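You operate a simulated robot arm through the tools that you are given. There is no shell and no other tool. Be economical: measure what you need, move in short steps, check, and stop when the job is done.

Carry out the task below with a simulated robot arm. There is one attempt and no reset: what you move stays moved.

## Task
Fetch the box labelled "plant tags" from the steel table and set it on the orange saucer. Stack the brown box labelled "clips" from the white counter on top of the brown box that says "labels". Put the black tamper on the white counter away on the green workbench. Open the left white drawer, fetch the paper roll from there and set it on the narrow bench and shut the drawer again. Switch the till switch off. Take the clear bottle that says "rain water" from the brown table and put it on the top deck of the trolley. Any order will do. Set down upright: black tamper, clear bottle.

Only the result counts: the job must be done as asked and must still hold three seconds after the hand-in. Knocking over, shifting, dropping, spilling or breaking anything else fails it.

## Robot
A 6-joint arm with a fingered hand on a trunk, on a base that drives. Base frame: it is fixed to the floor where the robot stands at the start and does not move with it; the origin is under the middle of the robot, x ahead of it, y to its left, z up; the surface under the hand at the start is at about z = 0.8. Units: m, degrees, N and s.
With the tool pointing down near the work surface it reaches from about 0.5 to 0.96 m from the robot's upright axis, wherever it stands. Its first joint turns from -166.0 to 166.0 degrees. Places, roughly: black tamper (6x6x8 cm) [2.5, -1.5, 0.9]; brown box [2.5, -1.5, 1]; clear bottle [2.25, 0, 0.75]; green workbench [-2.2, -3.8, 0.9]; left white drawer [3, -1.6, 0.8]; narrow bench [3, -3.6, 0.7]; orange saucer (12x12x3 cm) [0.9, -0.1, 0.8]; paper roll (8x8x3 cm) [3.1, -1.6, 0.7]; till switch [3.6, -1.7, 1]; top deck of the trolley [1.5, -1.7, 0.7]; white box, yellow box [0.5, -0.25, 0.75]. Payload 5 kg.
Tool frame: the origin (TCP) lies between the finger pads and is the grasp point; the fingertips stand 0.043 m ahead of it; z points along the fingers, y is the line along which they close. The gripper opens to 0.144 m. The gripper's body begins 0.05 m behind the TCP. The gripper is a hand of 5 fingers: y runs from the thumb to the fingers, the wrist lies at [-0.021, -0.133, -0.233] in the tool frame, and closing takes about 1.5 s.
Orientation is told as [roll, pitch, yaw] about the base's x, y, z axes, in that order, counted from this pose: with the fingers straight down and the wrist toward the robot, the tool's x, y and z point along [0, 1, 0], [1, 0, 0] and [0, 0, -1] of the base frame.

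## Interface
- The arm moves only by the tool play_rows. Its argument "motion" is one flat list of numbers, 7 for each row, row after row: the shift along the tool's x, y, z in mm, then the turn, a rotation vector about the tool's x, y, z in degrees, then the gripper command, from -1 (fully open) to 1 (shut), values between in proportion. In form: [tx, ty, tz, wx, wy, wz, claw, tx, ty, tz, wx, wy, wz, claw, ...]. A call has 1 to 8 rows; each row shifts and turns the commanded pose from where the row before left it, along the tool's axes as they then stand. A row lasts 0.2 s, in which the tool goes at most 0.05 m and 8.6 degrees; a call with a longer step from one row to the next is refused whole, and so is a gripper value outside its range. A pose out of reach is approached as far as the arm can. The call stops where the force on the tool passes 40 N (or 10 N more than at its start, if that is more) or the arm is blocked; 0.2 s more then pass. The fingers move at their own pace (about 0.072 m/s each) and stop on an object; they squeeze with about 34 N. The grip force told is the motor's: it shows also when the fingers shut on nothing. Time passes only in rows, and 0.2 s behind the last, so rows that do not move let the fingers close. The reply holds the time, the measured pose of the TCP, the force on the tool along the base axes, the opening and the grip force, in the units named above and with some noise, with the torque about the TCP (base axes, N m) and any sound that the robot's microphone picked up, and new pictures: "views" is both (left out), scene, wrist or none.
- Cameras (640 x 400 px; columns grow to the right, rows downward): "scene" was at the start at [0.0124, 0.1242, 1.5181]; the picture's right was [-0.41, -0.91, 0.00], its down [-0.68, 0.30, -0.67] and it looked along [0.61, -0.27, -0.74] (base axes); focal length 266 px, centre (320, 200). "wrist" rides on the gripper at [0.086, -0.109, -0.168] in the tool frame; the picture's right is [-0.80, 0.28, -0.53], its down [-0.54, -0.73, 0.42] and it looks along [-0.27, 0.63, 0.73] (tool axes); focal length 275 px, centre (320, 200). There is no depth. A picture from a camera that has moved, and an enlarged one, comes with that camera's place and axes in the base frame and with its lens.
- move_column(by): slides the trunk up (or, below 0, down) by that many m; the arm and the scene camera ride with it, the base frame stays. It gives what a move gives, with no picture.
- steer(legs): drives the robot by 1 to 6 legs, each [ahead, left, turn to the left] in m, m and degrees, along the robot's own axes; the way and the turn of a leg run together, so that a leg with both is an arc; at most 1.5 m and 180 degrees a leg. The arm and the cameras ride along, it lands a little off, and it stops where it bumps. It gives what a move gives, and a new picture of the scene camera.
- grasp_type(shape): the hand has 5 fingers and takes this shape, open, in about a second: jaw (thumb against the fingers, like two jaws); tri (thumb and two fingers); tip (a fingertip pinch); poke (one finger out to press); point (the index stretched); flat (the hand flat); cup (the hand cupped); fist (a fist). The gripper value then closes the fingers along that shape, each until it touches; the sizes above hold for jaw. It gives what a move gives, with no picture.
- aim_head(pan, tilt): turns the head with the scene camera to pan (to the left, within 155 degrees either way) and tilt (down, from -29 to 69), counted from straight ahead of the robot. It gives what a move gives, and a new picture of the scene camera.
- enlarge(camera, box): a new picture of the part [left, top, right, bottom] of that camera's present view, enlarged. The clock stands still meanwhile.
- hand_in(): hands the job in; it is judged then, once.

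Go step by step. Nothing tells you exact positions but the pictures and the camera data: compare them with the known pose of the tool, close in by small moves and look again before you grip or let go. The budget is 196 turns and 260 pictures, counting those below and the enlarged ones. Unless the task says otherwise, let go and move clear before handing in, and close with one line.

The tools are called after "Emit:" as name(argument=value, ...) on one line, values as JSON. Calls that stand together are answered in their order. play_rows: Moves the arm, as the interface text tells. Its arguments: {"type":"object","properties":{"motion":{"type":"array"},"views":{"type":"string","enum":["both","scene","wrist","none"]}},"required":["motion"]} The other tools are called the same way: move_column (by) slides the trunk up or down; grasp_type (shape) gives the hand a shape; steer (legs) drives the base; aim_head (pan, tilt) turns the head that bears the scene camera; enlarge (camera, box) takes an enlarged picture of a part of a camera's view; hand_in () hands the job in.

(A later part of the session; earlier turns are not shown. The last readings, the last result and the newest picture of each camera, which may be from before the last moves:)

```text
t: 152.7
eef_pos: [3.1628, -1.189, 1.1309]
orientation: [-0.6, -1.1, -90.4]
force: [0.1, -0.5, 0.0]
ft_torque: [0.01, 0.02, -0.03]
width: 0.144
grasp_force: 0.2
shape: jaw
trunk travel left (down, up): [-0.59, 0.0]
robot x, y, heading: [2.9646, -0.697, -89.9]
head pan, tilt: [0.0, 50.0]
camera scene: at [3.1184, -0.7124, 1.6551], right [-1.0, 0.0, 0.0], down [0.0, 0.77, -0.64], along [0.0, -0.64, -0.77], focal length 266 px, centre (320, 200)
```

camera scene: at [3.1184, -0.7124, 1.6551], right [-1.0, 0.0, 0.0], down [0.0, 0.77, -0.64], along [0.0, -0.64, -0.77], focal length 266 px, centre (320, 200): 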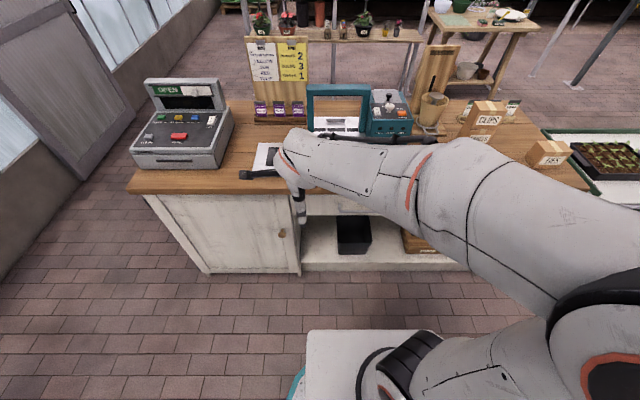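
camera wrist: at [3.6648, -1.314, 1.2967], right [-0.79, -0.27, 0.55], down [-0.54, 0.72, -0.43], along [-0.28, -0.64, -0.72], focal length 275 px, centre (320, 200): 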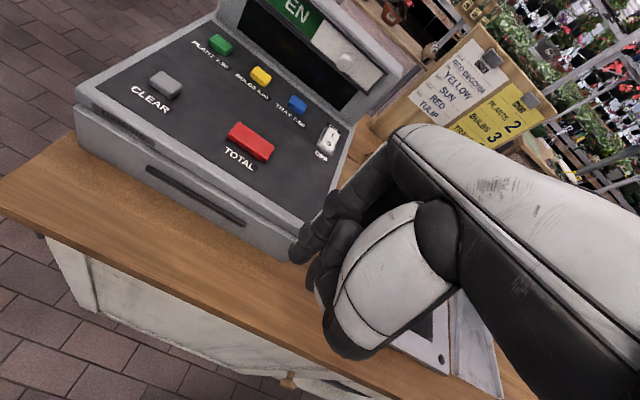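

Emit:
play_rows(motion=[-45, 20, 0, 0, 0, 0, -0.3, -45, 20, 0, 0, 0, 0, -0.3, -45, 20, 0, 0, 0, 0, -0.3, -45, 20, 0, 0, 0, 0, -0.3, -29, 30, 0, 0, 0, 0, -0.3, 0, 0, 0, -8, 0, 0, -0.3, 0, 0, 0, -8, 0, 0, -0.3, 0, 0, 0, -8, 0, 0, -0.3], views="none")

Emit:
play_rows(motion=[0, 0, 0, -8, 0, 0, -0.3, 0, 0, 0, -8, 0, 0, -0.3, 0, 0, 0, -8, 0, 0, -0.3, 0, 0, 0, -8, 0, 0, -0.3, 0, 0, 0, -8, 0, 0, -0.3, 0, 0, 0, -8, 0, 0, -0.3, 0, 0, 0, -8, 0, 0, -0.3])

```text
t: 154.4
eef_pos: [2.9484, -1.2947, 1.1331]
orientation: [-1.3, -14.6, -91.0]
force: [-0.6, 0.2, -1.0]
ft_torque: [0.03, -0.05, 0.0]
width: 0.094
grasp_force: 0.0
shape: jaw
out of reach, approached as far as the arm can: row 7, 8
trunk travel left (down, up): [-0.59, 0.0]
robot x, y, heading: [2.9648, -0.6932, -89.9]
head pan, tilt: [0.0, 50.0]
```

```text
t: 156.1
eef_pos: [2.9551, -1.3211, 1.1374]
orientation: [-0.4, -77.9, -89.4]
force: [-0.6, -0.1, 0.1]
ft_torque: [-0.01, 0.04, -0.02]
width: 0.0937
grasp_force: 0.0
shape: jaw
out of reach, approached as far as the arm can: row 1, 3, 4
trunk travel left (down, up): [-0.59, 0.0]
robot x, y, heading: [2.9553, -0.6936, -90.1]
head pan, tilt: [0.0, 50.0]
camera scene: at [3.1184, -0.7129, 1.6551], right [-1.0, 0.0, 0.0], down [0.0, 0.77, -0.64], along [0.0, -0.64, -0.77], focal length 266 px, centre (320, 200)
camera wrist: at [3.0397, -1.1331, 1.066], right [-0.8, 0.46, 0.39], down [-0.54, -0.26, -0.8], along [-0.26, -0.85, 0.46], focal length 275 px, centre (320, 200)
```

scene: 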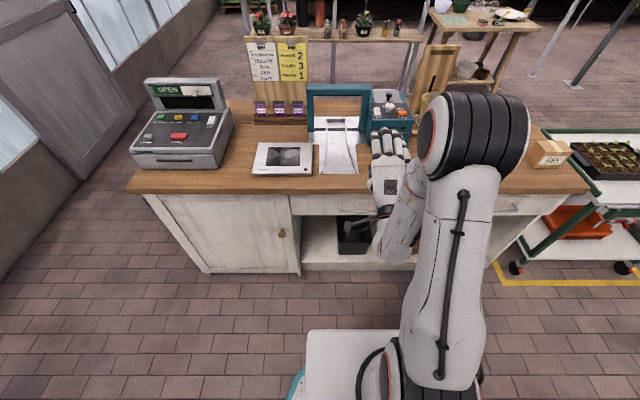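
wrist: 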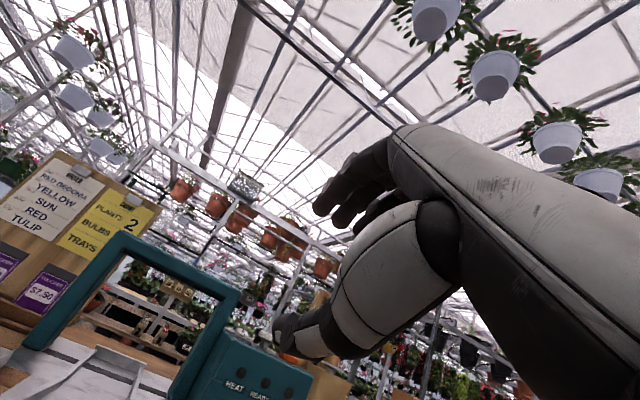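

Emit:
play_rows(motion=[0, 0, -20, 0, 0, 0, -0.3, 0, 0, 0, 0, 0, 0, -0.3], views="none")

Emit:
move_column(by=-0.34)

Emit:
aim_head(pan=-10, tilt=35)

Emit:
play_rows(motion=[0, 0, 0, 0, 0, 0, -0.3], views="wrist")

```text
t: 156.7
eef_pos: [2.9544, -1.301, 1.1414]
orientation: [-0.5, -77.9, -89.3]
force: [-0.4, -0.6, -0.8]
ft_torque: [0.0, 0.01, -0.03]
width: 0.0937
grasp_force: 0.0
shape: jaw
trunk travel left (down, up): [-0.59, 0.0]
robot x, y, heading: [2.9639, -0.6973, -90.0]
head pan, tilt: [0.0, 50.0]
```

```text
t: 160.0
eef_pos: [2.9558, -1.301, 0.8012]
orientation: [-0.6, -77.9, -89.2]
force: [-0.1, -0.2, -0.4]
ft_torque: [0.03, -0.01, -0.04]
width: 0.0934
grasp_force: 0.0
shape: jaw
trunk travel left (down, up): [-0.25, 0.34]
robot x, y, heading: [2.9644, -0.6929, -90.0]
head pan, tilt: [0.0, 50.0]
```

```text
t: 160.8
eef_pos: [2.9556, -1.3, 0.8007]
orientation: [-0.6, -77.9, -89.2]
force: [0.0, 0.0, 0.4]
ft_torque: [0.0, 0.0, -0.03]
width: 0.0937
grasp_force: 0.0
shape: jaw
trunk travel left (down, up): [-0.25, 0.34]
robot x, y, heading: [2.96, -0.6947, -90.2]
head pan, tilt: [-10.0, 35.0]
camera scene: at [3.1031, -0.7221, 1.3367], right [-0.98, 0.17, 0.0], down [0.1, 0.57, -0.82], along [-0.14, -0.81, -0.57], focal length 266 px, centre (320, 200)
```

scene: 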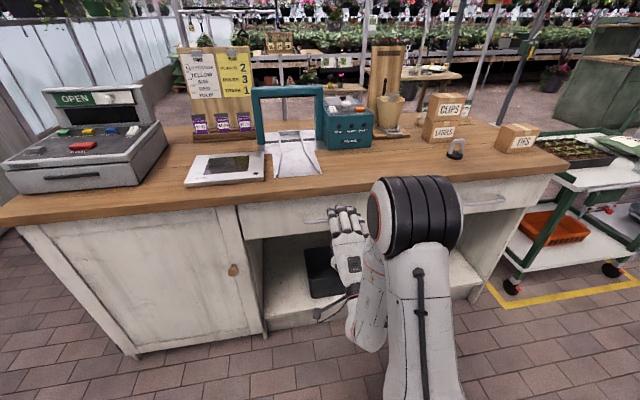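

```text
t: 161.2
eef_pos: [2.9546, -1.2999, 0.801]
orientation: [-0.6, -77.9, -89.2]
force: [-1.3, 0.4, -0.4]
ft_torque: [0.01, 0.03, 0.03]
width: 0.0936
grasp_force: 0.1
shape: jaw
trunk travel left (down, up): [-0.25, 0.34]
robot x, y, heading: [2.9613, -0.6961, -90.0]
head pan, tilt: [-10.0, 35.0]
camera wrist: at [3.0406, -1.1131, 0.7304], right [-0.8, 0.46, 0.39], down [-0.54, -0.26, -0.8], along [-0.26, -0.85, 0.46], focal length 275 px, centre (320, 200)
```

wrist: 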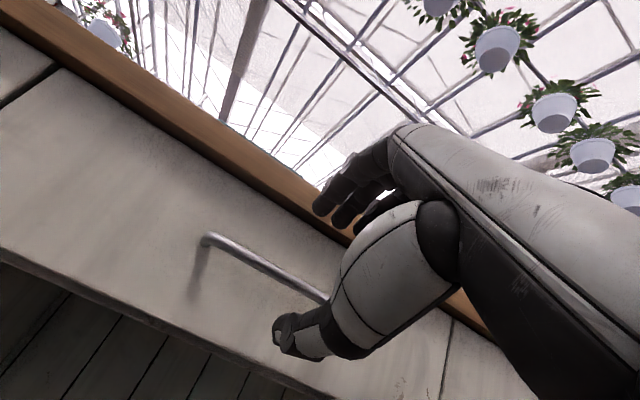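

Emit:
play_rows(motion=[0, 0, 0, 0, 0, 0, 0.1, 0, 0, 20, 0, 0, 0, 0.1, 0, 3, 25, 0, 0, 0, 0.1, 0, 0, 15, 0, 0, 0, 0.1, 0, 0, 0, 0, 0, 0, 0.1])

```text
t: 162.3
eef_pos: [2.9544, -1.359, 0.7914]
orientation: [-0.6, -77.9, -89.1]
force: [-0.2, -0.1, -0.2]
ft_torque: [-0.02, -0.01, 0.03]
width: 0.0651
grasp_force: 0.0
shape: jaw
trunk travel left (down, up): [-0.25, 0.34]
robot x, y, heading: [2.9601, -0.6961, -89.8]
head pan, tilt: [-10.0, 35.0]
camera scene: at [3.1031, -0.7221, 1.3368], right [-0.98, 0.17, 0.0], down [0.1, 0.56, -0.82], along [-0.14, -0.81, -0.57], focal length 266 px, centre (320, 200)
camera wrist: at [3.0396, -1.1718, 0.7211], right [-0.8, 0.46, 0.39], down [-0.54, -0.26, -0.8], along [-0.26, -0.85, 0.46], focal length 275 px, centre (320, 200)
```

scene: 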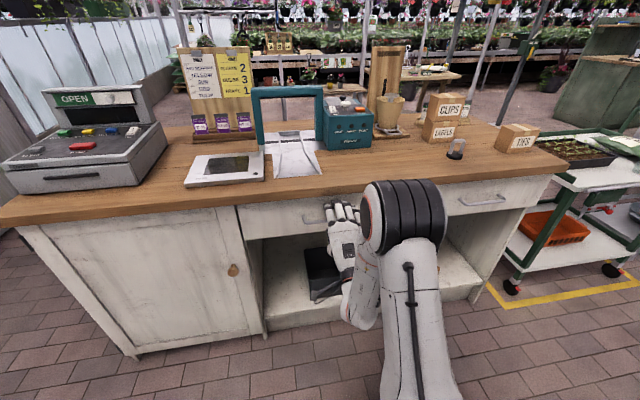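
wrist: 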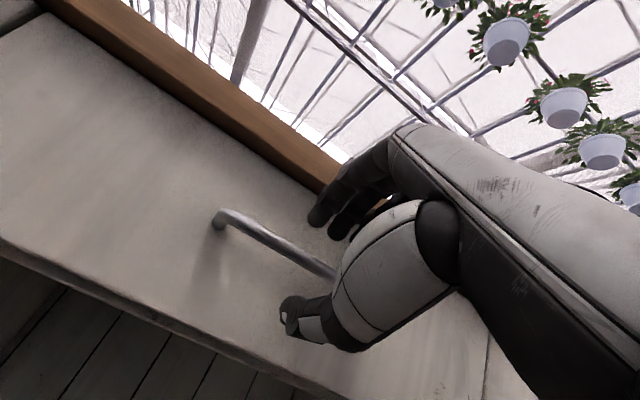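

Emit:
play_rows(motion=[0, 0, 10, 0, 0, 0, 0.1, 0, 0, 10, 0, 0, 0, 0.1, 0, 0, 0, 0, 0, 0, 0.1], views="wrist")

```text
t: 163.1
eef_pos: [2.9557, -1.3736, 0.7898]
orientation: [-1.2, -78.1, -88.6]
force: [-2.8, 25.0, 6.0]
ft_torque: [-1.15, -0.15, 0.19]
width: 0.0652
grasp_force: 0.0
shape: jaw
trunk travel left (down, up): [-0.25, 0.34]
robot x, y, heading: [2.9652, -0.6911, -90.0]
head pan, tilt: [-10.0, 35.0]
stopped in row 3: the force on the tool passed its limit at 41 N (the readings are from after the stop); the commanded pose is now the measured one
camera wrist: at [3.0402, -1.1871, 0.7186], right [-0.8, 0.46, 0.39], down [-0.54, -0.27, -0.8], along [-0.26, -0.85, 0.46], focal length 275 px, centre (320, 200)
```

wrist: 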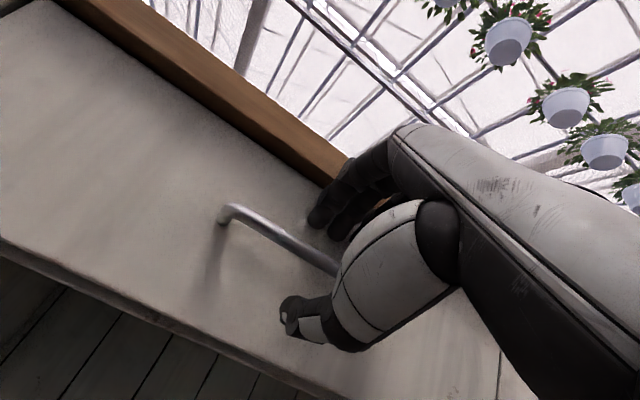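

Emit:
play_rows(motion=[0, 0, -3, 0, 0, 0, 0.1, 0, 0, 0, 0, 0, 0, 0.5, 0, 0, 0, 0, 0, 0, 1, 0, 0, 0, 0, 0, 0, 1, 0, 0, 0, 0, 0, 0, 1, 0, 0, 0, 0, 0, 0, 1], views="wrist")

```text
t: 164.5
eef_pos: [2.9547, -1.3739, 0.7877]
orientation: [-0.9, -77.9, -88.8]
force: [0.8, -1.6, -8.0]
ft_torque: [0.11, 0.16, -0.11]
width: 0.0001
grasp_force: 33.9
shape: jaw
trunk travel left (down, up): [-0.25, 0.34]
robot x, y, heading: [2.9636, -0.6932, -90.0]
head pan, tilt: [-10.0, 35.0]
camera wrist: at [3.0403, -1.1867, 0.7175], right [-0.8, 0.46, 0.39], down [-0.54, -0.26, -0.8], along [-0.26, -0.85, 0.46], focal length 275 px, centre (320, 200)
```

wrist: 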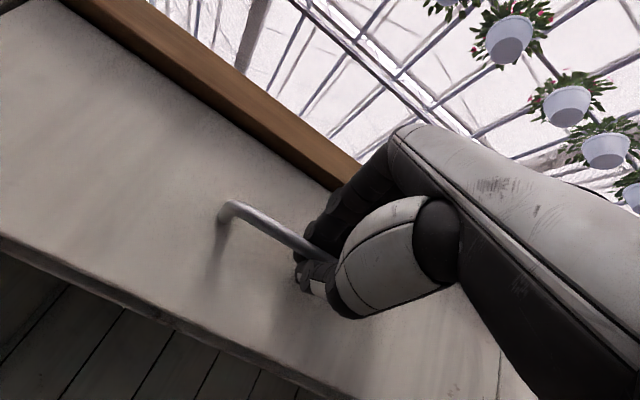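

Emit:
play_rows(motion=[0, -4, -20, 0, 0, 0, 1, 0, -4, -20, 0, 0, 0, 1, 0, -4, -20, 0, 0, 0, 1, 0, 0, 0, 0, 0, 0, 1])

```text
t: 165.5
eef_pos: [2.9542, -1.3131, 0.7874]
orientation: [-0.8, -77.8, -88.8]
force: [5.0, 1.2, -14.4]
ft_torque: [0.2, 0.09, 0.02]
width: 0.0001
grasp_force: 34.0
shape: jaw
trunk travel left (down, up): [-0.25, 0.34]
robot x, y, heading: [2.967, -0.6941, -90.2]
head pan, tilt: [-10.0, 35.0]
camera scene: at [3.1034, -0.722, 1.3366], right [-0.98, 0.17, 0.0], down [0.1, 0.57, -0.82], along [-0.14, -0.81, -0.57], focal length 266 px, centre (320, 200)
camera wrist: at [3.0397, -1.1259, 0.718], right [-0.8, 0.46, 0.39], down [-0.54, -0.26, -0.8], along [-0.26, -0.85, 0.46], focal length 275 px, centre (320, 200)
```

scene: 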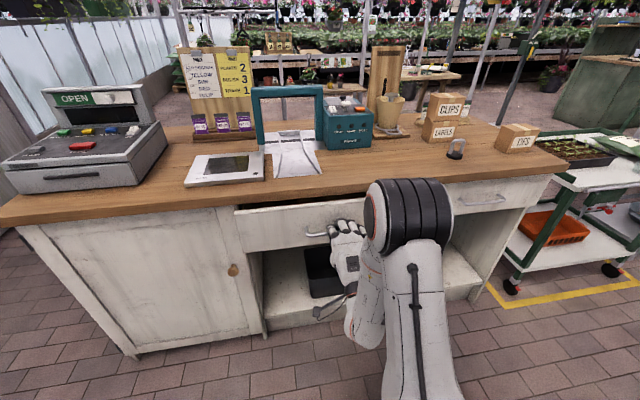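
wrist: 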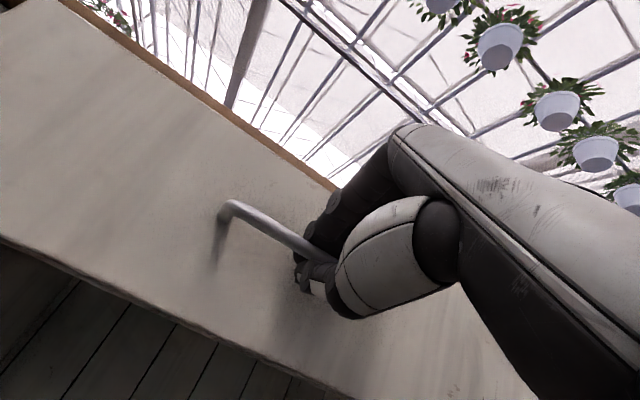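

Emit:
steer(legs=[[-0.13, 0, 0]])

Emit:
play_rows(motion=[0, -4, -20, 0, 0, 0, 1, 0, -4, -20, 0, 0, 0, 1, 0, -4, -20, 0, 0, 0, 1, 0, 0, 0, 0, 0, 0, 1], views="scene")

```text
t: 166.8
eef_pos: [2.9541, -1.1819, 0.7892]
orientation: [-0.9, -77.8, -88.7]
force: [4.7, -0.7, -16.2]
ft_torque: [0.21, 0.07, 0.02]
width: 0.0
grasp_force: 34.2
shape: jaw
trunk travel left (down, up): [-0.25, 0.34]
robot x, y, heading: [2.966, -0.5649, -90.0]
head pan, tilt: [-10.0, 35.0]
camera scene: at [3.1033, -0.5904, 1.3367], right [-0.98, 0.17, 0.0], down [0.1, 0.57, -0.82], along [-0.14, -0.81, -0.57], focal length 266 px, centre (320, 200)
```

scene: 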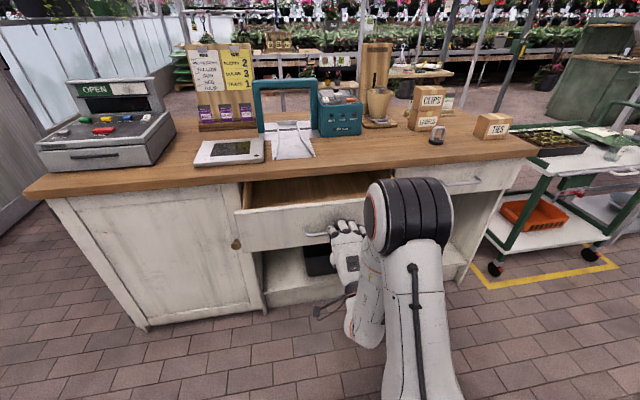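

```text
t: 167.8
eef_pos: [2.9537, -1.1421, 0.7852]
orientation: [-1.3, -78.1, -88.3]
force: [9.7, -1.8, 5.5]
ft_torque: [-0.1, 0.14, 0.03]
width: 0.0001
grasp_force: 34.3
shape: jaw
out of reach, approached as far as the arm can: row 2, 3
trunk travel left (down, up): [-0.25, 0.34]
robot x, y, heading: [2.965, -0.5628, -90.2]
head pan, tilt: [-10.0, 35.0]
camera scene: at [3.1038, -0.589, 1.3369], right [-0.98, 0.17, 0.0], down [0.1, 0.56, -0.82], along [-0.14, -0.81, -0.57], focal length 266 px, centre (320, 200)
```

scene: 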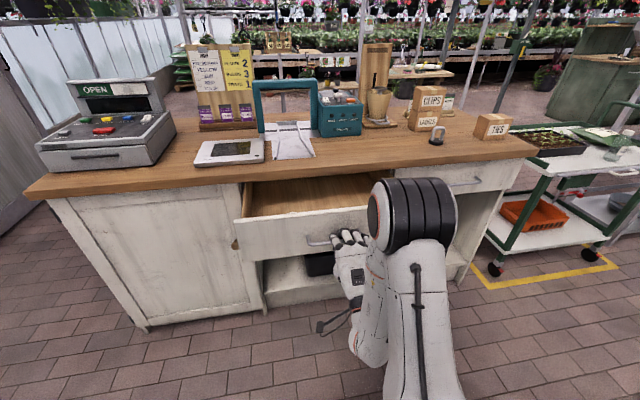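

Emit:
play_rows(motion=[0, 0, 0, 0, 0, 0, 0, 0, 0, 0, 0, 0, 0, -1, 0, 0, 0, 0, 0, 0, -1, 0, 0, 0, 0, 0, 0, -1, 0, 0, 0, 0, 0, 0, -1])

```text
t: 169.0
eef_pos: [2.9518, -1.1423, 0.7846]
orientation: [-0.9, -78.0, -88.8]
force: [0.5, 0.3, -0.4]
ft_torque: [-0.07, -0.02, -0.01]
width: 0.1432
grasp_force: 0.2
shape: jaw
trunk travel left (down, up): [-0.25, 0.34]
robot x, y, heading: [2.9629, -0.563, -89.9]
head pan, tilt: [-10.0, 35.0]
camera scene: at [3.103, -0.5892, 1.3368], right [-0.98, 0.17, 0.0], down [0.1, 0.56, -0.82], along [-0.14, -0.81, -0.57], focal length 266 px, centre (320, 200)
camera wrist: at [3.0373, -0.9541, 0.7133], right [-0.8, 0.46, 0.39], down [-0.54, -0.27, -0.8], along [-0.26, -0.85, 0.46], focal length 275 px, centre (320, 200)
```

scene: 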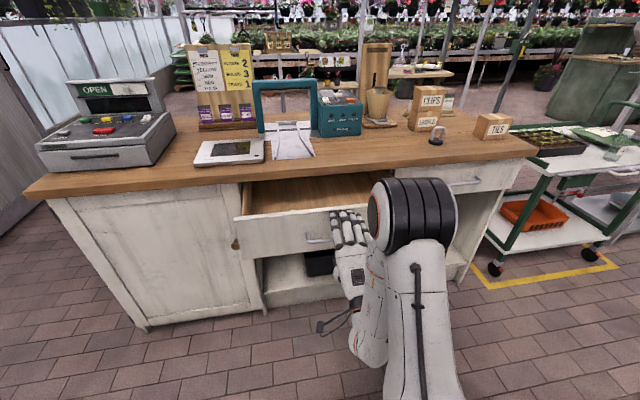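
wrist: 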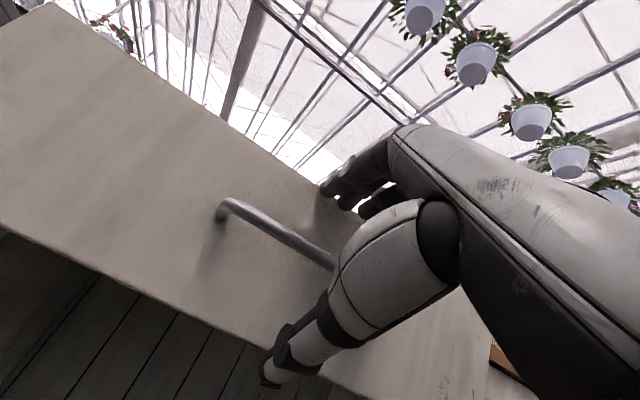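

Emit:
play_rows(motion=[10, 0, -5, 0, 0, 0, -1, 40, 0, -5, 0, 0, 0, -1, 40, 0, -5, 0, 0, 0, -1, 40, 0, -10, 0, 0, 0, -1, 30, -4, -30, 0, 0, 0, -1, 20, -6, -30, 0, 0, 0, -1, 0, 0, 0, 0, 0, 0, -1])

```text
t: 170.6
eef_pos: [3.1332, -1.0884, 0.7701]
orientation: [-0.7, -78.1, -89.1]
force: [-0.3, 0.4, 0.1]
ft_torque: [0.0, -0.01, 0.04]
width: 0.1439
grasp_force: 0.0
shape: jaw
out of reach, approached as far as the arm can: row 1, 2, 5, 6
trunk travel left (down, up): [-0.25, 0.34]
robot x, y, heading: [2.965, -0.5652, -89.8]
head pan, tilt: [-10.0, 35.0]
camera scene: at [3.103, -0.5893, 1.3368], right [-0.98, 0.17, 0.0], down [0.1, 0.56, -0.82], along [-0.14, -0.81, -0.57], focal length 266 px, centre (320, 200)
camera wrist: at [3.2188, -0.9011, 0.699], right [-0.8, 0.46, 0.39], down [-0.54, -0.27, -0.8], along [-0.26, -0.85, 0.46], focal length 275 px, centre (320, 200)
```

scene: 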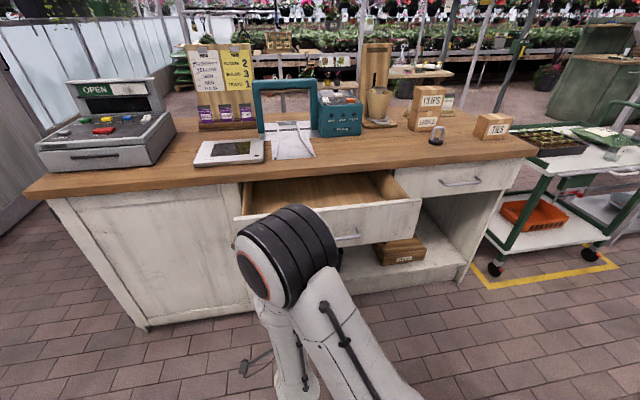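
wrist: 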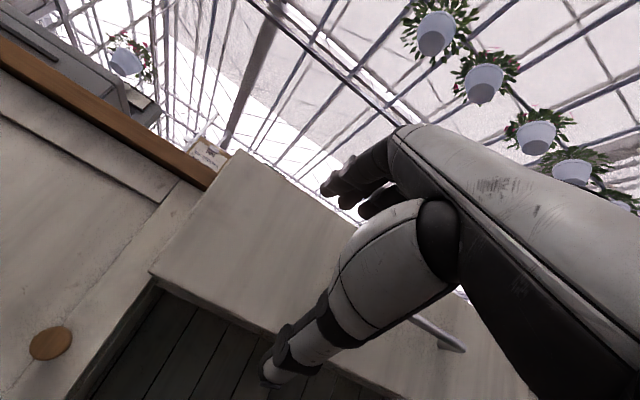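

Emit:
move_column(by=0.34)

Emit:
aim_head(pan=-10, tilt=50)

Emit:
enlarge(camera="scene", box=[220, 130, 440, 260])

```text
t: 173.9
eef_pos: [3.1333, -1.0888, 1.1097]
orientation: [-0.7, -78.0, -89.0]
force: [0.8, 0.2, -0.2]
ft_torque: [0.0, 0.0, -0.03]
width: 0.1437
grasp_force: 0.1
shape: jaw
trunk travel left (down, up): [-0.59, 0.0]
robot x, y, heading: [2.9623, -0.563, -90.2]
head pan, tilt: [-10.0, 35.0]
```

```text
t: 174.7
eef_pos: [3.1342, -1.088, 1.1094]
orientation: [-0.7, -78.0, -89.1]
force: [0.6, 0.0, 0.0]
ft_torque: [0.01, 0.0, -0.01]
width: 0.144
grasp_force: 0.0
shape: jaw
trunk travel left (down, up): [-0.59, 0.0]
robot x, y, heading: [2.963, -0.5634, -90.0]
head pan, tilt: [-10.0, 50.0]
camera scene: at [3.105, -0.5784, 1.6551], right [-0.98, 0.17, 0.0], down [0.13, 0.75, -0.64], along [-0.11, -0.63, -0.77], focal length 266 px, centre (320, 200)
```

scene: 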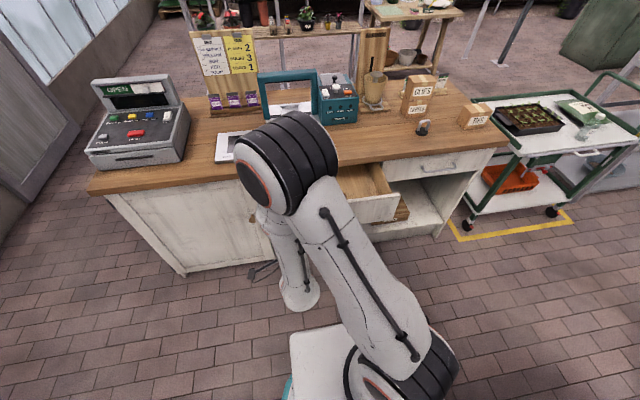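

```text
2.91 times, centred on (330, 195) of scene
camera zoom: at [3.105, -0.5784, 1.6551], right [-0.98, 0.17, 0.0], down [0.13, 0.75, -0.64], along [-0.11, -0.63, -0.77], focal length 774 px, centre (291, 214)
```

zoom: 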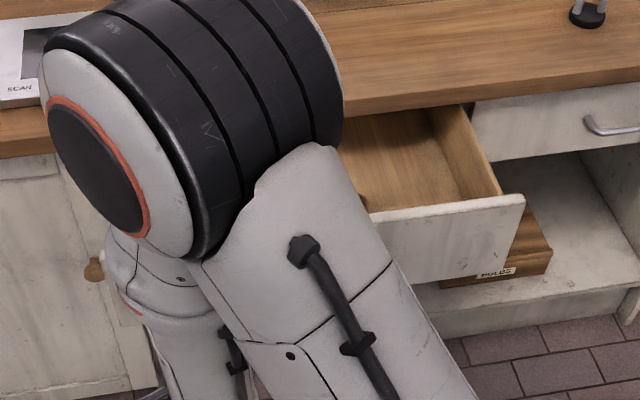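

Emit:
play_rows(motion=[0, 0, 5, 8, 0, 0, -1, 0, 0, 5, 8, 0, 0, -1, 0, 0, 5, 8, 0, 0, -1, 0, 0, 0, 8, 0, 0, -1, 0, 0, 0, 8, 0, 0, -1, 0, 0, 0, 8, 0, 0, -1, 0, 0, 0, 8, 0, 0, -1, 0, 0, 0, 8, 0, 0, -1], views="none")

Emit:
play_rows(motion=[0, 0, 0, 8, 0, 0, -1, 0, 20, 0, 6, 0, 0, -1, 0, 40, 0, 0, 0, 0, -1, 0, 40, 0, 0, 0, 0, -1])

```text
t: 176.5
eef_pos: [3.1539, -1.1301, 1.0932]
orientation: [0.0, -14.0, -89.7]
force: [-0.4, 0.2, -0.2]
ft_torque: [0.0, 0.01, -0.02]
width: 0.1437
grasp_force: 0.1
shape: jaw
out of reach, approached as far as the arm can: row 1, 2, 3
trunk travel left (down, up): [-0.59, 0.0]
robot x, y, heading: [2.9599, -0.5613, -90.1]
head pan, tilt: [-10.0, 50.0]
```

```text
t: 177.5
eef_pos: [3.1503, -1.2324, 1.0943]
orientation: [-0.2, 0.1, -89.7]
force: [-0.2, -0.2, -0.2]
ft_torque: [0.02, -0.01, 0.07]
width: 0.1441
grasp_force: 0.0
shape: jaw
trunk travel left (down, up): [-0.59, 0.0]
robot x, y, heading: [2.9609, -0.5594, -90.0]
head pan, tilt: [-10.0, 50.0]
camera scene: at [3.1051, -0.5792, 1.655], right [-0.98, 0.17, 0.0], down [0.13, 0.75, -0.64], along [-0.11, -0.63, -0.77], focal length 266 px, centre (320, 200)
camera wrist: at [3.2379, -1.1227, 1.2613], right [-0.79, -0.29, 0.54], down [-0.55, 0.72, -0.42], along [-0.27, -0.63, -0.73], focal length 275 px, centre (320, 200)
```

scene: 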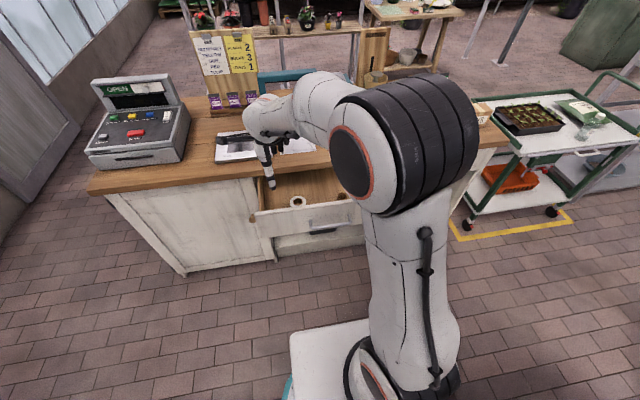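
wrist: 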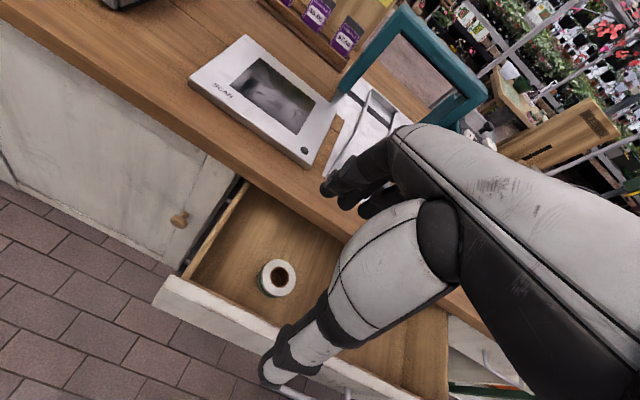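

Emit:
play_rows(motion=[0, 0, 0, 0, 0, -8.4, -1, 0, 0, 0, 0, 0, -8.4, -1, 0, 0, 0, 0, 0, -8.4, -1, 0, 0, 0, 0, 0, -8.4, -1, 0, 0, 0, 0, 0, -8.4, -1, 0, 0, 0, 0, 0, -8.4, -1, 0, 0, 0, 0, 0, -8.4, -1, 0, 0, 0, 0, 0, -8.4, -1], views="none")

Emit:
play_rows(motion=[0, 0, 0, 0, 0, -8.4, -1, 0, 0, 0, 0, 0, -8.4, -1, 0, 0, 0, 0, 0, -5.6, -1, 0, 0, 0, 0, -8, 0, -1, 0, 0, 0, 0, -8, 0, -1, 0, 0, 0, 0, -6, 0, -1, 0, 0, 0, 0, 0, 0, -1])

```text
t: 179.3
eef_pos: [3.2012, -1.2425, 1.08]
orientation: [-11.9, -11.1, -59.2]
force: [-0.6, 0.6, -0.1]
ft_torque: [-0.01, -0.08, 0.02]
width: 0.1442
grasp_force: 0.1
shape: jaw
out of reach, approached as far as the arm can: row 1, 2, 3, 4, 5, 6, 7, 8
trunk travel left (down, up): [-0.59, 0.0]
robot x, y, heading: [2.9644, -0.5613, -90.1]
head pan, tilt: [-10.0, 50.0]
```

```text
t: 180.9
eef_pos: [3.1936, -1.2441, 1.0708]
orientation: [-29.7, -5.3, -40.7]
force: [0.8, -0.1, -0.3]
ft_torque: [-0.02, 0.0, -0.01]
width: 0.1441
grasp_force: 0.1
shape: jaw
out of reach, approached as far as the arm can: row 1, 2, 5, 6
trunk travel left (down, up): [-0.59, 0.0]
robot x, y, heading: [2.9634, -0.5611, -90.0]
head pan, tilt: [-10.0, 50.0]
camera scene: at [3.1052, -0.5783, 1.655], right [-0.98, 0.17, 0.0], down [0.13, 0.75, -0.64], along [-0.11, -0.63, -0.77], focal length 266 px, centre (320, 200)
camera wrist: at [3.2079, -1.047, 1.1638], right [-0.12, -0.46, 0.88], down [-0.98, -0.05, -0.17], along [0.12, -0.89, -0.44], focal length 275 px, centre (320, 200)
```

scene: 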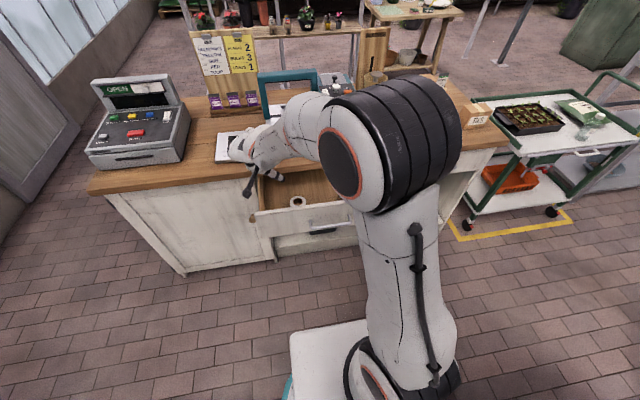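
wrist: 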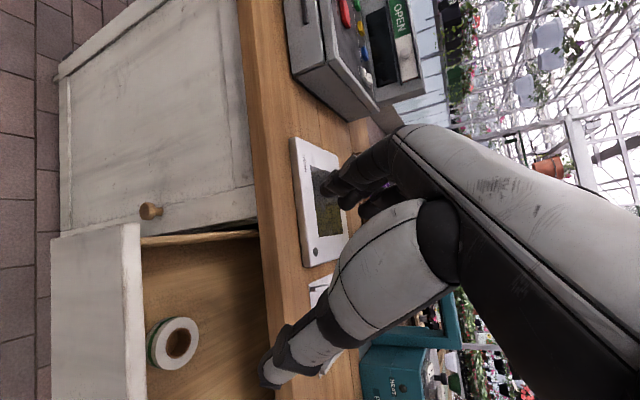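

Emit:
play_rows(motion=[0, 0, 0, 2.51, 3.64, 6.67, -1, 0, 0, 0, 2.51, 3.64, 6.67, -1, 0, 0, 0, 2.51, 3.64, 6.67, -1, 0, 0, 0, 2.51, 3.64, 6.67, -1, 0, 0, 0, 2.51, 3.64, 6.67, -1, 0, 0, 0, 2.51, 3.64, 6.67, -1, 0, 0, 0, 2.51, 3.64, 6.67, -1], views="none")

Emit:
play_rows(motion=[0, 0, 0, 0, 0, 8.2, -1, 0, 0, 0, 0, 0, 8.2, -1], views="none")

```text
t: 182.5
eef_pos: [3.2024, -1.2517, 1.0823]
orientation: [-2.8, -7.6, -87.4]
force: [0.2, 0.6, 0.3]
ft_torque: [-0.03, 0.02, 0.02]
width: 0.144
grasp_force: 0.1
shape: jaw
out of reach, approached as far as the arm can: row 1
trunk travel left (down, up): [-0.59, 0.0]
robot x, y, heading: [2.9597, -0.5637, -90.3]
head pan, tilt: [-10.0, 50.0]
```

```text
t: 183.1
eef_pos: [3.2028, -1.2514, 1.0835]
orientation: [-0.8, -8.2, -103.9]
force: [-0.5, -0.4, 0.4]
ft_torque: [-0.02, 0.0, 0.0]
width: 0.1441
grasp_force: 0.0
shape: jaw
trunk travel left (down, up): [-0.59, 0.0]
robot x, y, heading: [2.9617, -0.5661, -90.1]
head pan, tilt: [-10.0, 50.0]
```

Emit:
play_rows(motion=[0, 0, 0, -0.58, 1.22, 7.62, -1, 0, 0, 0, -0.58, 1.22, 7.62, -1, 0, 0, 0, -0.58, 1.22, 7.62, -1, 0, 0, 0, -0.58, 1.22, 7.62, -1, 0, 0, 0, -0.58, 1.22, 7.62, -1], views="none")

Emit:
play_rows(motion=[0, 0, 0, -0.58, 1.22, 7.62, -1, 0, 0, 0, -0.58, 1.22, 7.62, -1, 0, 0, 0, -0.58, 1.22, 7.62, -1, 0, 0, 0, -0.58, 1.22, 7.62, -1, 0, 0, 0, -0.58, 1.22, 7.62, -1])

```text
t: 184.3
eef_pos: [3.2017, -1.2514, 1.0822]
orientation: [11.2, -7.6, -142.4]
force: [-0.4, -0.3, 0.4]
ft_torque: [-0.04, 0.0, -0.01]
width: 0.144
grasp_force: 0.2
shape: jaw
trunk travel left (down, up): [-0.59, 0.0]
robot x, y, heading: [2.9603, -0.5624, -90.0]
head pan, tilt: [-10.0, 50.0]
```

```text
t: 185.5
eef_pos: [3.1907, -1.2497, 1.0728]
orientation: [20.9, 0.0, -179.2]
force: [-0.5, -0.7, -0.3]
ft_torque: [0.04, -0.04, 0.0]
width: 0.1441
grasp_force: 0.1
shape: jaw
out of reach, approached as far as the arm can: row 5
trunk travel left (down, up): [-0.59, 0.0]
robot x, y, heading: [2.9622, -0.5606, -90.0]
head pan, tilt: [-10.0, 50.0]
camera scene: at [3.1043, -0.5785, 1.6551], right [-0.98, 0.17, 0.0], down [0.13, 0.75, -0.64], along [-0.11, -0.63, -0.77], focal length 266 px, centre (320, 200)
camera wrist: at [3.3, -1.2686, 1.2614], right [-0.29, 0.93, 0.22], down [0.72, 0.36, -0.59], along [-0.63, -0.02, -0.78], focal length 275 px, centre (320, 200)
```

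scene: 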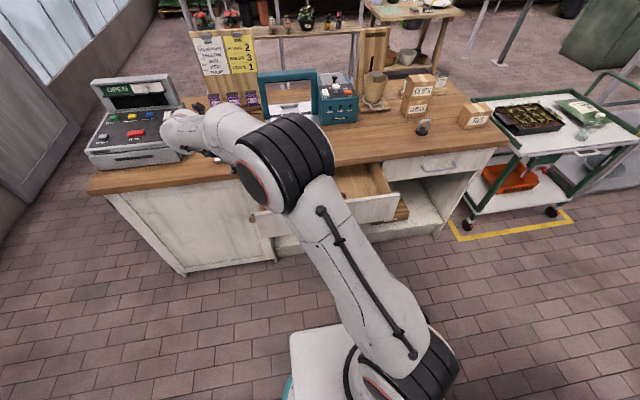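
wrist: 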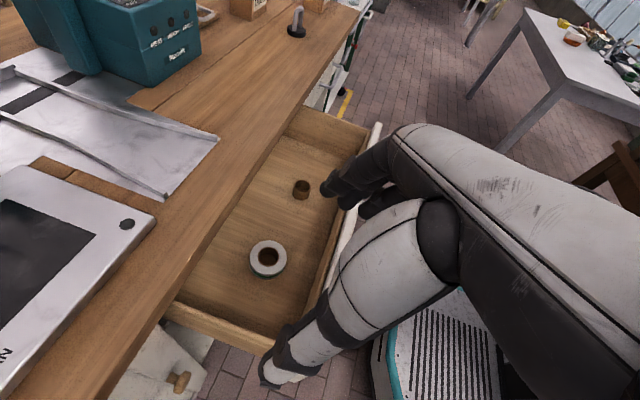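

Emit:
play_rows(motion=[0, 45, 0, 0, 0, 0, -1, 0, 45, 0, 0, 0, 0, -1, -20, 37, 20, 0, 0, 0, -1, -20, 0, 40, 0, 0, 0, -1, -7, 0, 45, 0, 0, 0, -1, 0, 0, 45, 0, 0, 0, -1, 0, 0, 40, 0, 0, 0, -1])

```text
t: 187.1
eef_pos: [3.0681, -1.2742, 0.8836]
orientation: [20.5, 0.1, -179.6]
force: [8.5, -1.3, 27.5]
ft_torque: [1.44, 2.26, -0.35]
width: 0.1438
grasp_force: 0.0
shape: jaw
trunk travel left (down, up): [-0.59, 0.0]
robot x, y, heading: [2.9617, -0.5616, -89.9]
head pan, tilt: [-10.0, 50.0]
camera scene: at [3.1058, -0.5766, 1.6558], right [-0.98, 0.17, 0.0], down [0.13, 0.75, -0.64], along [-0.11, -0.63, -0.77], focal length 266 px, centre (320, 200)
camera wrist: at [3.1761, -1.2943, 1.0713], right [-0.29, 0.93, 0.22], down [0.72, 0.37, -0.59], along [-0.63, -0.01, -0.78], focal length 275 px, centre (320, 200)
```

scene: 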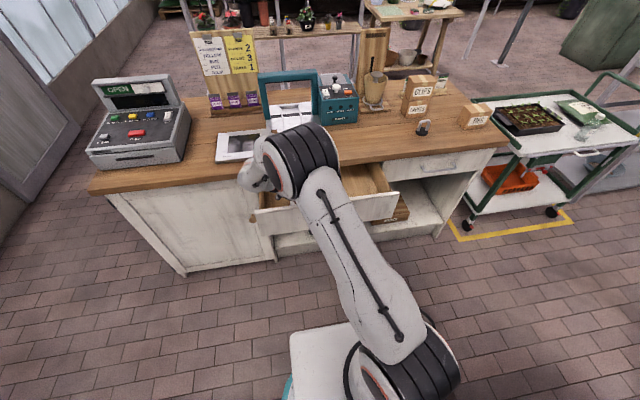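
wrist: 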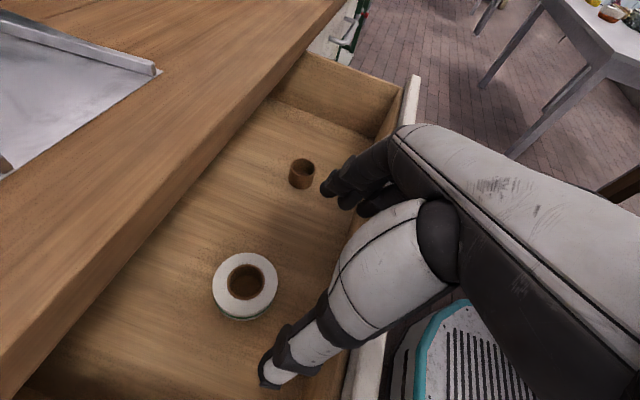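

Emit:
play_rows(motion=[0, 0, -20, 0, 0, 0, -1, 0, 0, -15, 0, 0, 0, -1, 30, 0, 0, 0, 0, 0, -1, 20, 0, 10, 0, 0, 0, -1, 0, 0, 0, 0, 0, 0, -1])

```text
t: 188.3
eef_pos: [3.0635, -1.3069, 0.9202]
orientation: [19.9, 0.1, -179.8]
force: [0.0, 0.6, 0.4]
ft_torque: [0.0, 0.02, -0.03]
width: 0.1441
grasp_force: 0.1
shape: jaw
trunk travel left (down, up): [-0.59, 0.0]
robot x, y, heading: [2.9624, -0.5634, -90.1]
head pan, tilt: [-10.0, 50.0]
camera scene: at [3.105, -0.5784, 1.655], right [-0.98, 0.17, 0.0], down [0.13, 0.75, -0.64], along [-0.11, -0.63, -0.77], focal length 266 px, centre (320, 200)
camera wrist: at [3.1721, -1.331, 1.1071], right [-0.29, 0.93, 0.23], down [0.73, 0.37, -0.58], along [-0.63, 0.0, -0.78], focal length 275 px, centre (320, 200)
```

scene: 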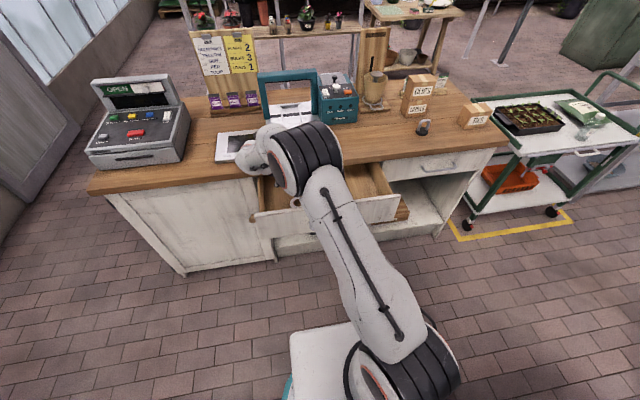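
wrist: 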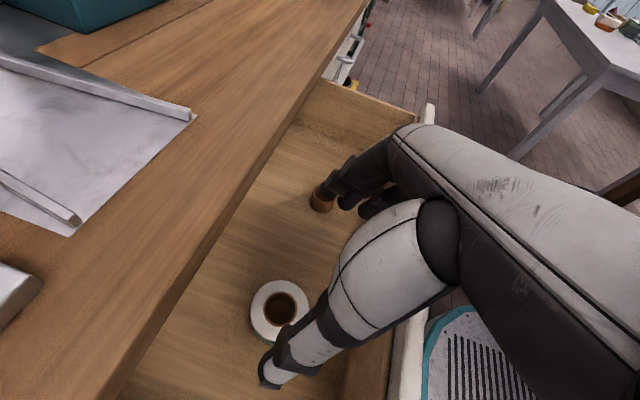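

Emit:
play_rows(motion=[-10, 0, 40, 0, 0, 0, -1, -10, 0, 40, 0, 0, 0, -1, -10, 0, 35, 0, 0, 0, -1, -6, 0, 25, 0, 0, 0, -1, 0, 0, 0, 0, 0, 0, -1])

```text
t: 189.5
eef_pos: [3.0645, -1.3241, 0.7738]
orientation: [19.8, 0.1, -179.9]
force: [0.5, -0.2, -0.6]
ft_torque: [-0.01, 0.0, 0.01]
width: 0.144
grasp_force: 0.1
shape: jaw
trunk travel left (down, up): [-0.59, 0.0]
robot x, y, heading: [2.9656, -0.5609, -90.3]
head pan, tilt: [-10.0, 50.0]
camera scene: at [3.105, -0.5786, 1.655], right [-0.98, 0.17, 0.0], down [0.13, 0.75, -0.64], along [-0.11, -0.63, -0.77], focal length 266 px, centre (320, 200)
camera wrist: at [3.1729, -1.3467, 0.9614], right [-0.29, 0.93, 0.23], down [0.73, 0.37, -0.58], along [-0.62, 0.0, -0.78], focal length 275 px, centre (320, 200)
```

scene: 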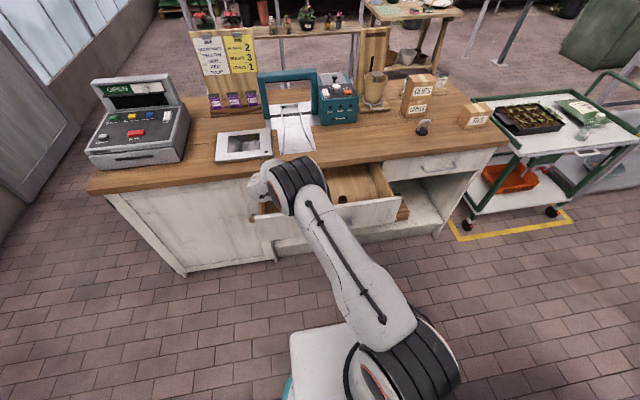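
wrist: 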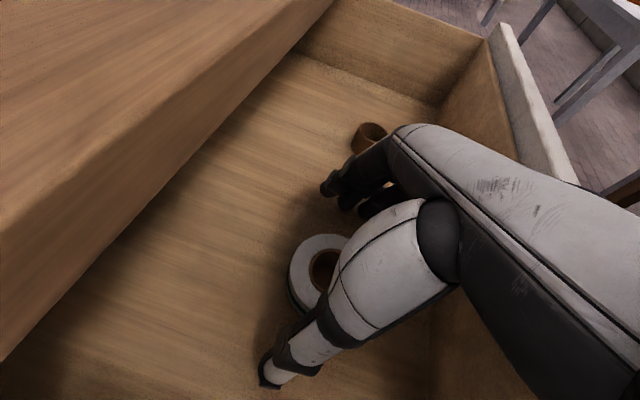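

Emit:
play_rows(motion=[-4, 0, 12, 0, 0, 0, -1, -5, 0, 11, 0, 0, 0, -1, 0, 0, 0, 0, 0, 0, -1, 0, 0, 0, 0, 0, 0, 0.2, 0, 0, 0, 0, 0, 0, 1, 0, 0, 0, 0, 0, 0, 1, 0, 0, 0, 0, 0, 0, 1, 0, 0, 0, 0, 0, 0, 1], views="wrist")

```text
t: 190.0
eef_pos: [3.0681, -1.3304, 0.7711]
orientation: [20.7, -0.3, -179.3]
force: [2.0, -3.6, 14.8]
ft_torque: [0.48, 1.23, -0.03]
width: 0.1441
grasp_force: 0.0
shape: jaw
trunk travel left (down, up): [-0.59, 0.0]
robot x, y, heading: [2.9579, -0.5622, -90.0]
head pan, tilt: [-10.0, 50.0]
stopped in row 2: the force on the tool passed its limit at 46 N (the readings are from after the stop); the commanded pose is now the measured one
camera wrist: at [3.177, -1.3491, 0.9577], right [-0.29, 0.93, 0.22], down [0.72, 0.37, -0.59], along [-0.63, -0.02, -0.78], focal length 275 px, centre (320, 200)
```

wrist: 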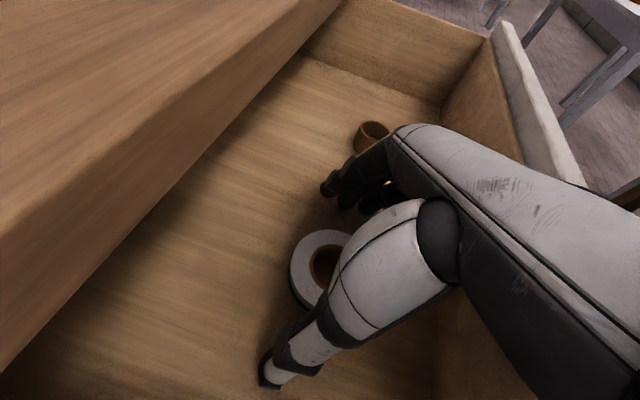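

Emit:
play_rows(motion=[0, 0, -5, 0, 0, 0, -1, 0, -8, 0, 0, 0, 0, -1, 0, 0, 0, 0, 0, 0, 0.2, 0, 0, 0, 0, 0, 0, 1, 0, 0, 0, 0, 0, 0, 1, 0, 0, 0, 0, 0, 0, 1, 0, 0, 0, 0, 0, 0, 1, 0, 0, 0, 0, 0, 0, 1], views="wrist")

```text
t: 191.8
eef_pos: [3.0732, -1.3266, 0.7741]
orientation: [20.4, -0.1, -179.5]
force: [-2.6, 0.9, 7.7]
ft_torque: [0.23, 0.76, 0.1]
width: 0.0535
grasp_force: 34.2
shape: jaw
trunk travel left (down, up): [-0.59, 0.0]
robot x, y, heading: [2.9605, -0.5639, -89.9]
head pan, tilt: [-10.0, 50.0]
camera wrist: at [3.1832, -1.3463, 0.9604], right [-0.29, 0.93, 0.22], down [0.72, 0.37, -0.59], along [-0.63, -0.01, -0.78], focal length 275 px, centre (320, 200)
```

wrist: 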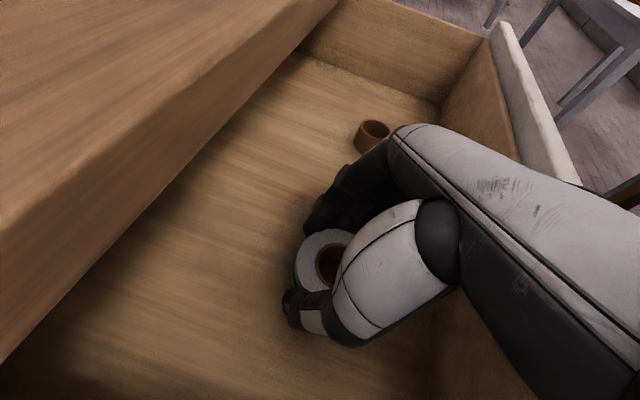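

Emit:
play_rows(motion=[0, 0, -10, 0, 0, 0, 1, 2, 0, -20, 0, 0, 0, 1, 2, 0, -20, 0, 0, 0, 1, 0, 0, 0, 0, 0, 0, 1], views="wrist")

```text
t: 192.8
eef_pos: [3.0747, -1.3127, 0.8201]
orientation: [20.6, -0.2, -179.4]
force: [-0.8, 0.1, -0.3]
ft_torque: [-0.01, -0.03, 0.0]
width: 0.0533
grasp_force: 34.1
shape: jaw
trunk travel left (down, up): [-0.59, 0.0]
robot x, y, heading: [2.9625, -0.5633, -90.1]
head pan, tilt: [-10.0, 50.0]
camera wrist: at [3.1841, -1.3331, 1.0072], right [-0.29, 0.93, 0.22], down [0.72, 0.37, -0.59], along [-0.63, -0.01, -0.78], focal length 275 px, centre (320, 200)
```

wrist: 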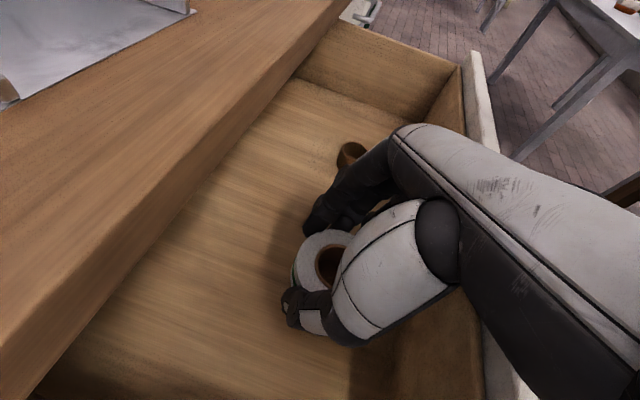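

Emit:
play_rows(motion=[14, 0, -40, 0, 0, 0, 1, 14, 0, -40, 0, 0, 0, 1, 14, 0, -40, 0, 0, 0, 1, 16, 0, -45, 0, 0, 0, 1, 16, 0, -45, 0, 0, 0, 1, 0, 0, 0, 0, 0, 0, 1])

```text
t: 194.2
eef_pos: [3.0746, -1.3078, 1.042]
orientation: [20.4, -0.3, -179.4]
force: [-0.1, 0.8, -1.3]
ft_torque: [-0.03, 0.0, -0.01]
width: 0.0531
grasp_force: 33.5
shape: jaw
trunk travel left (down, up): [-0.59, 0.0]
robot x, y, heading: [2.9653, -0.5651, -89.8]
head pan, tilt: [-10.0, 50.0]
camera scene: at [3.1051, -0.5783, 1.655], right [-0.98, 0.17, 0.0], down [0.13, 0.75, -0.64], along [-0.11, -0.63, -0.77], focal length 266 px, centre (320, 200)
camera wrist: at [3.1843, -1.3277, 1.2292], right [-0.29, 0.93, 0.22], down [0.72, 0.37, -0.59], along [-0.63, -0.01, -0.78], focal length 275 px, centre (320, 200)
```

scene: 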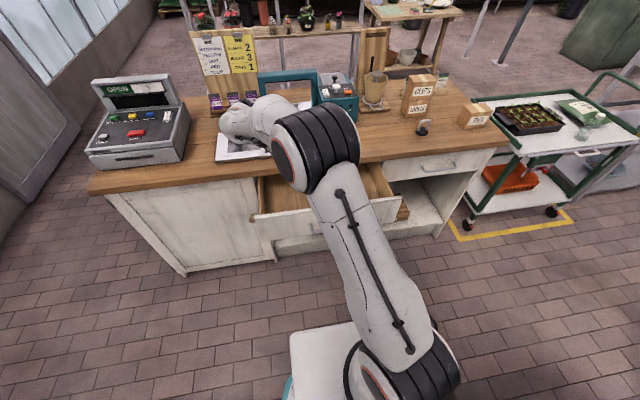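
wrist: 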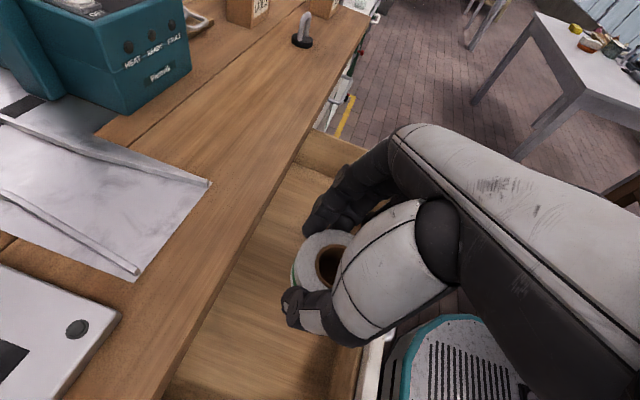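

Roll is in hand. The route to the narrow bench goes round the shelf; I turn and drive there, leaving the drawer to be shut on my return.

Emit:
steer(legs=[[0, 0, -90], [0.6, 0.36, 0], [1.4, 0, 0], [1.5, 0, 0]])

Emit:
aim_head(pan=45, tilt=25)

```text
t: 215.3
eef_pos: [-1.2446, -1.0552, 1.0415]
orientation: [20.4, -0.2, 91.0]
force: [0.1, 0.0, -1.3]
ft_torque: [0.0, 0.04, 0.01]
width: 0.053
grasp_force: 33.4
shape: jaw
trunk travel left (down, up): [-0.59, 0.0]
robot x, y, heading: [-0.5009, -0.9375, -179.4]
head pan, tilt: [-10.0, 50.0]
camera scene: at [-0.5161, -1.0769, 1.655], right [0.16, 0.99, 0.0], down [0.76, -0.12, -0.64], along [-0.63, 0.1, -0.77], focal length 266 px, centre (320, 200)
```

scene: 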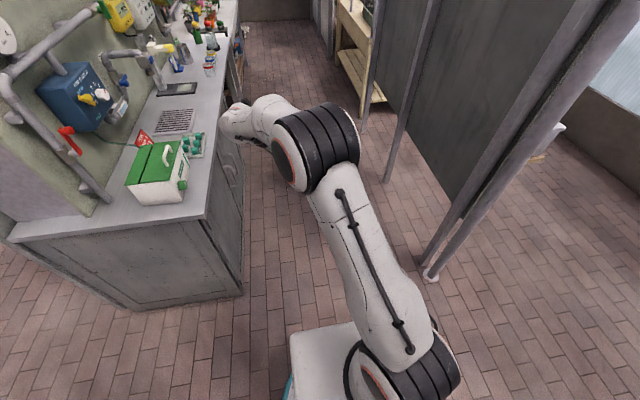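

```text
t: 216.5
eef_pos: [-1.2446, -1.0552, 1.0411]
orientation: [20.5, -0.1, 91.2]
force: [-0.2, 0.6, -1.0]
ft_torque: [0.02, -0.01, 0.02]
width: 0.053
grasp_force: 33.9
shape: jaw
trunk travel left (down, up): [-0.59, 0.0]
robot x, y, heading: [-0.5003, -0.9336, -179.5]
head pan, tilt: [45.0, 25.0]
camera scene: at [-0.5045, -1.1553, 1.6925], right [-0.71, 0.7, 0.0], down [0.3, 0.3, -0.91], along [-0.63, -0.65, -0.42], focal length 266 px, centre (320, 200)
```

scene: 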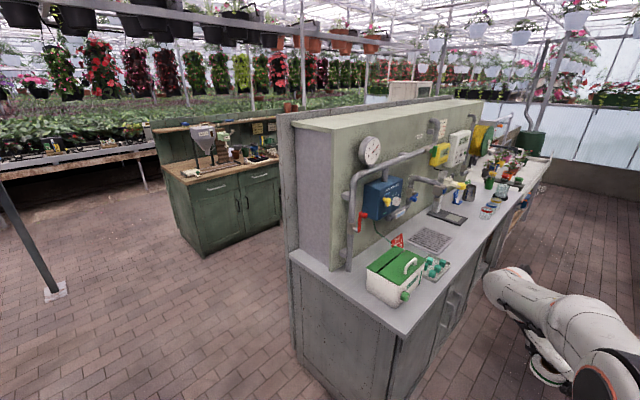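

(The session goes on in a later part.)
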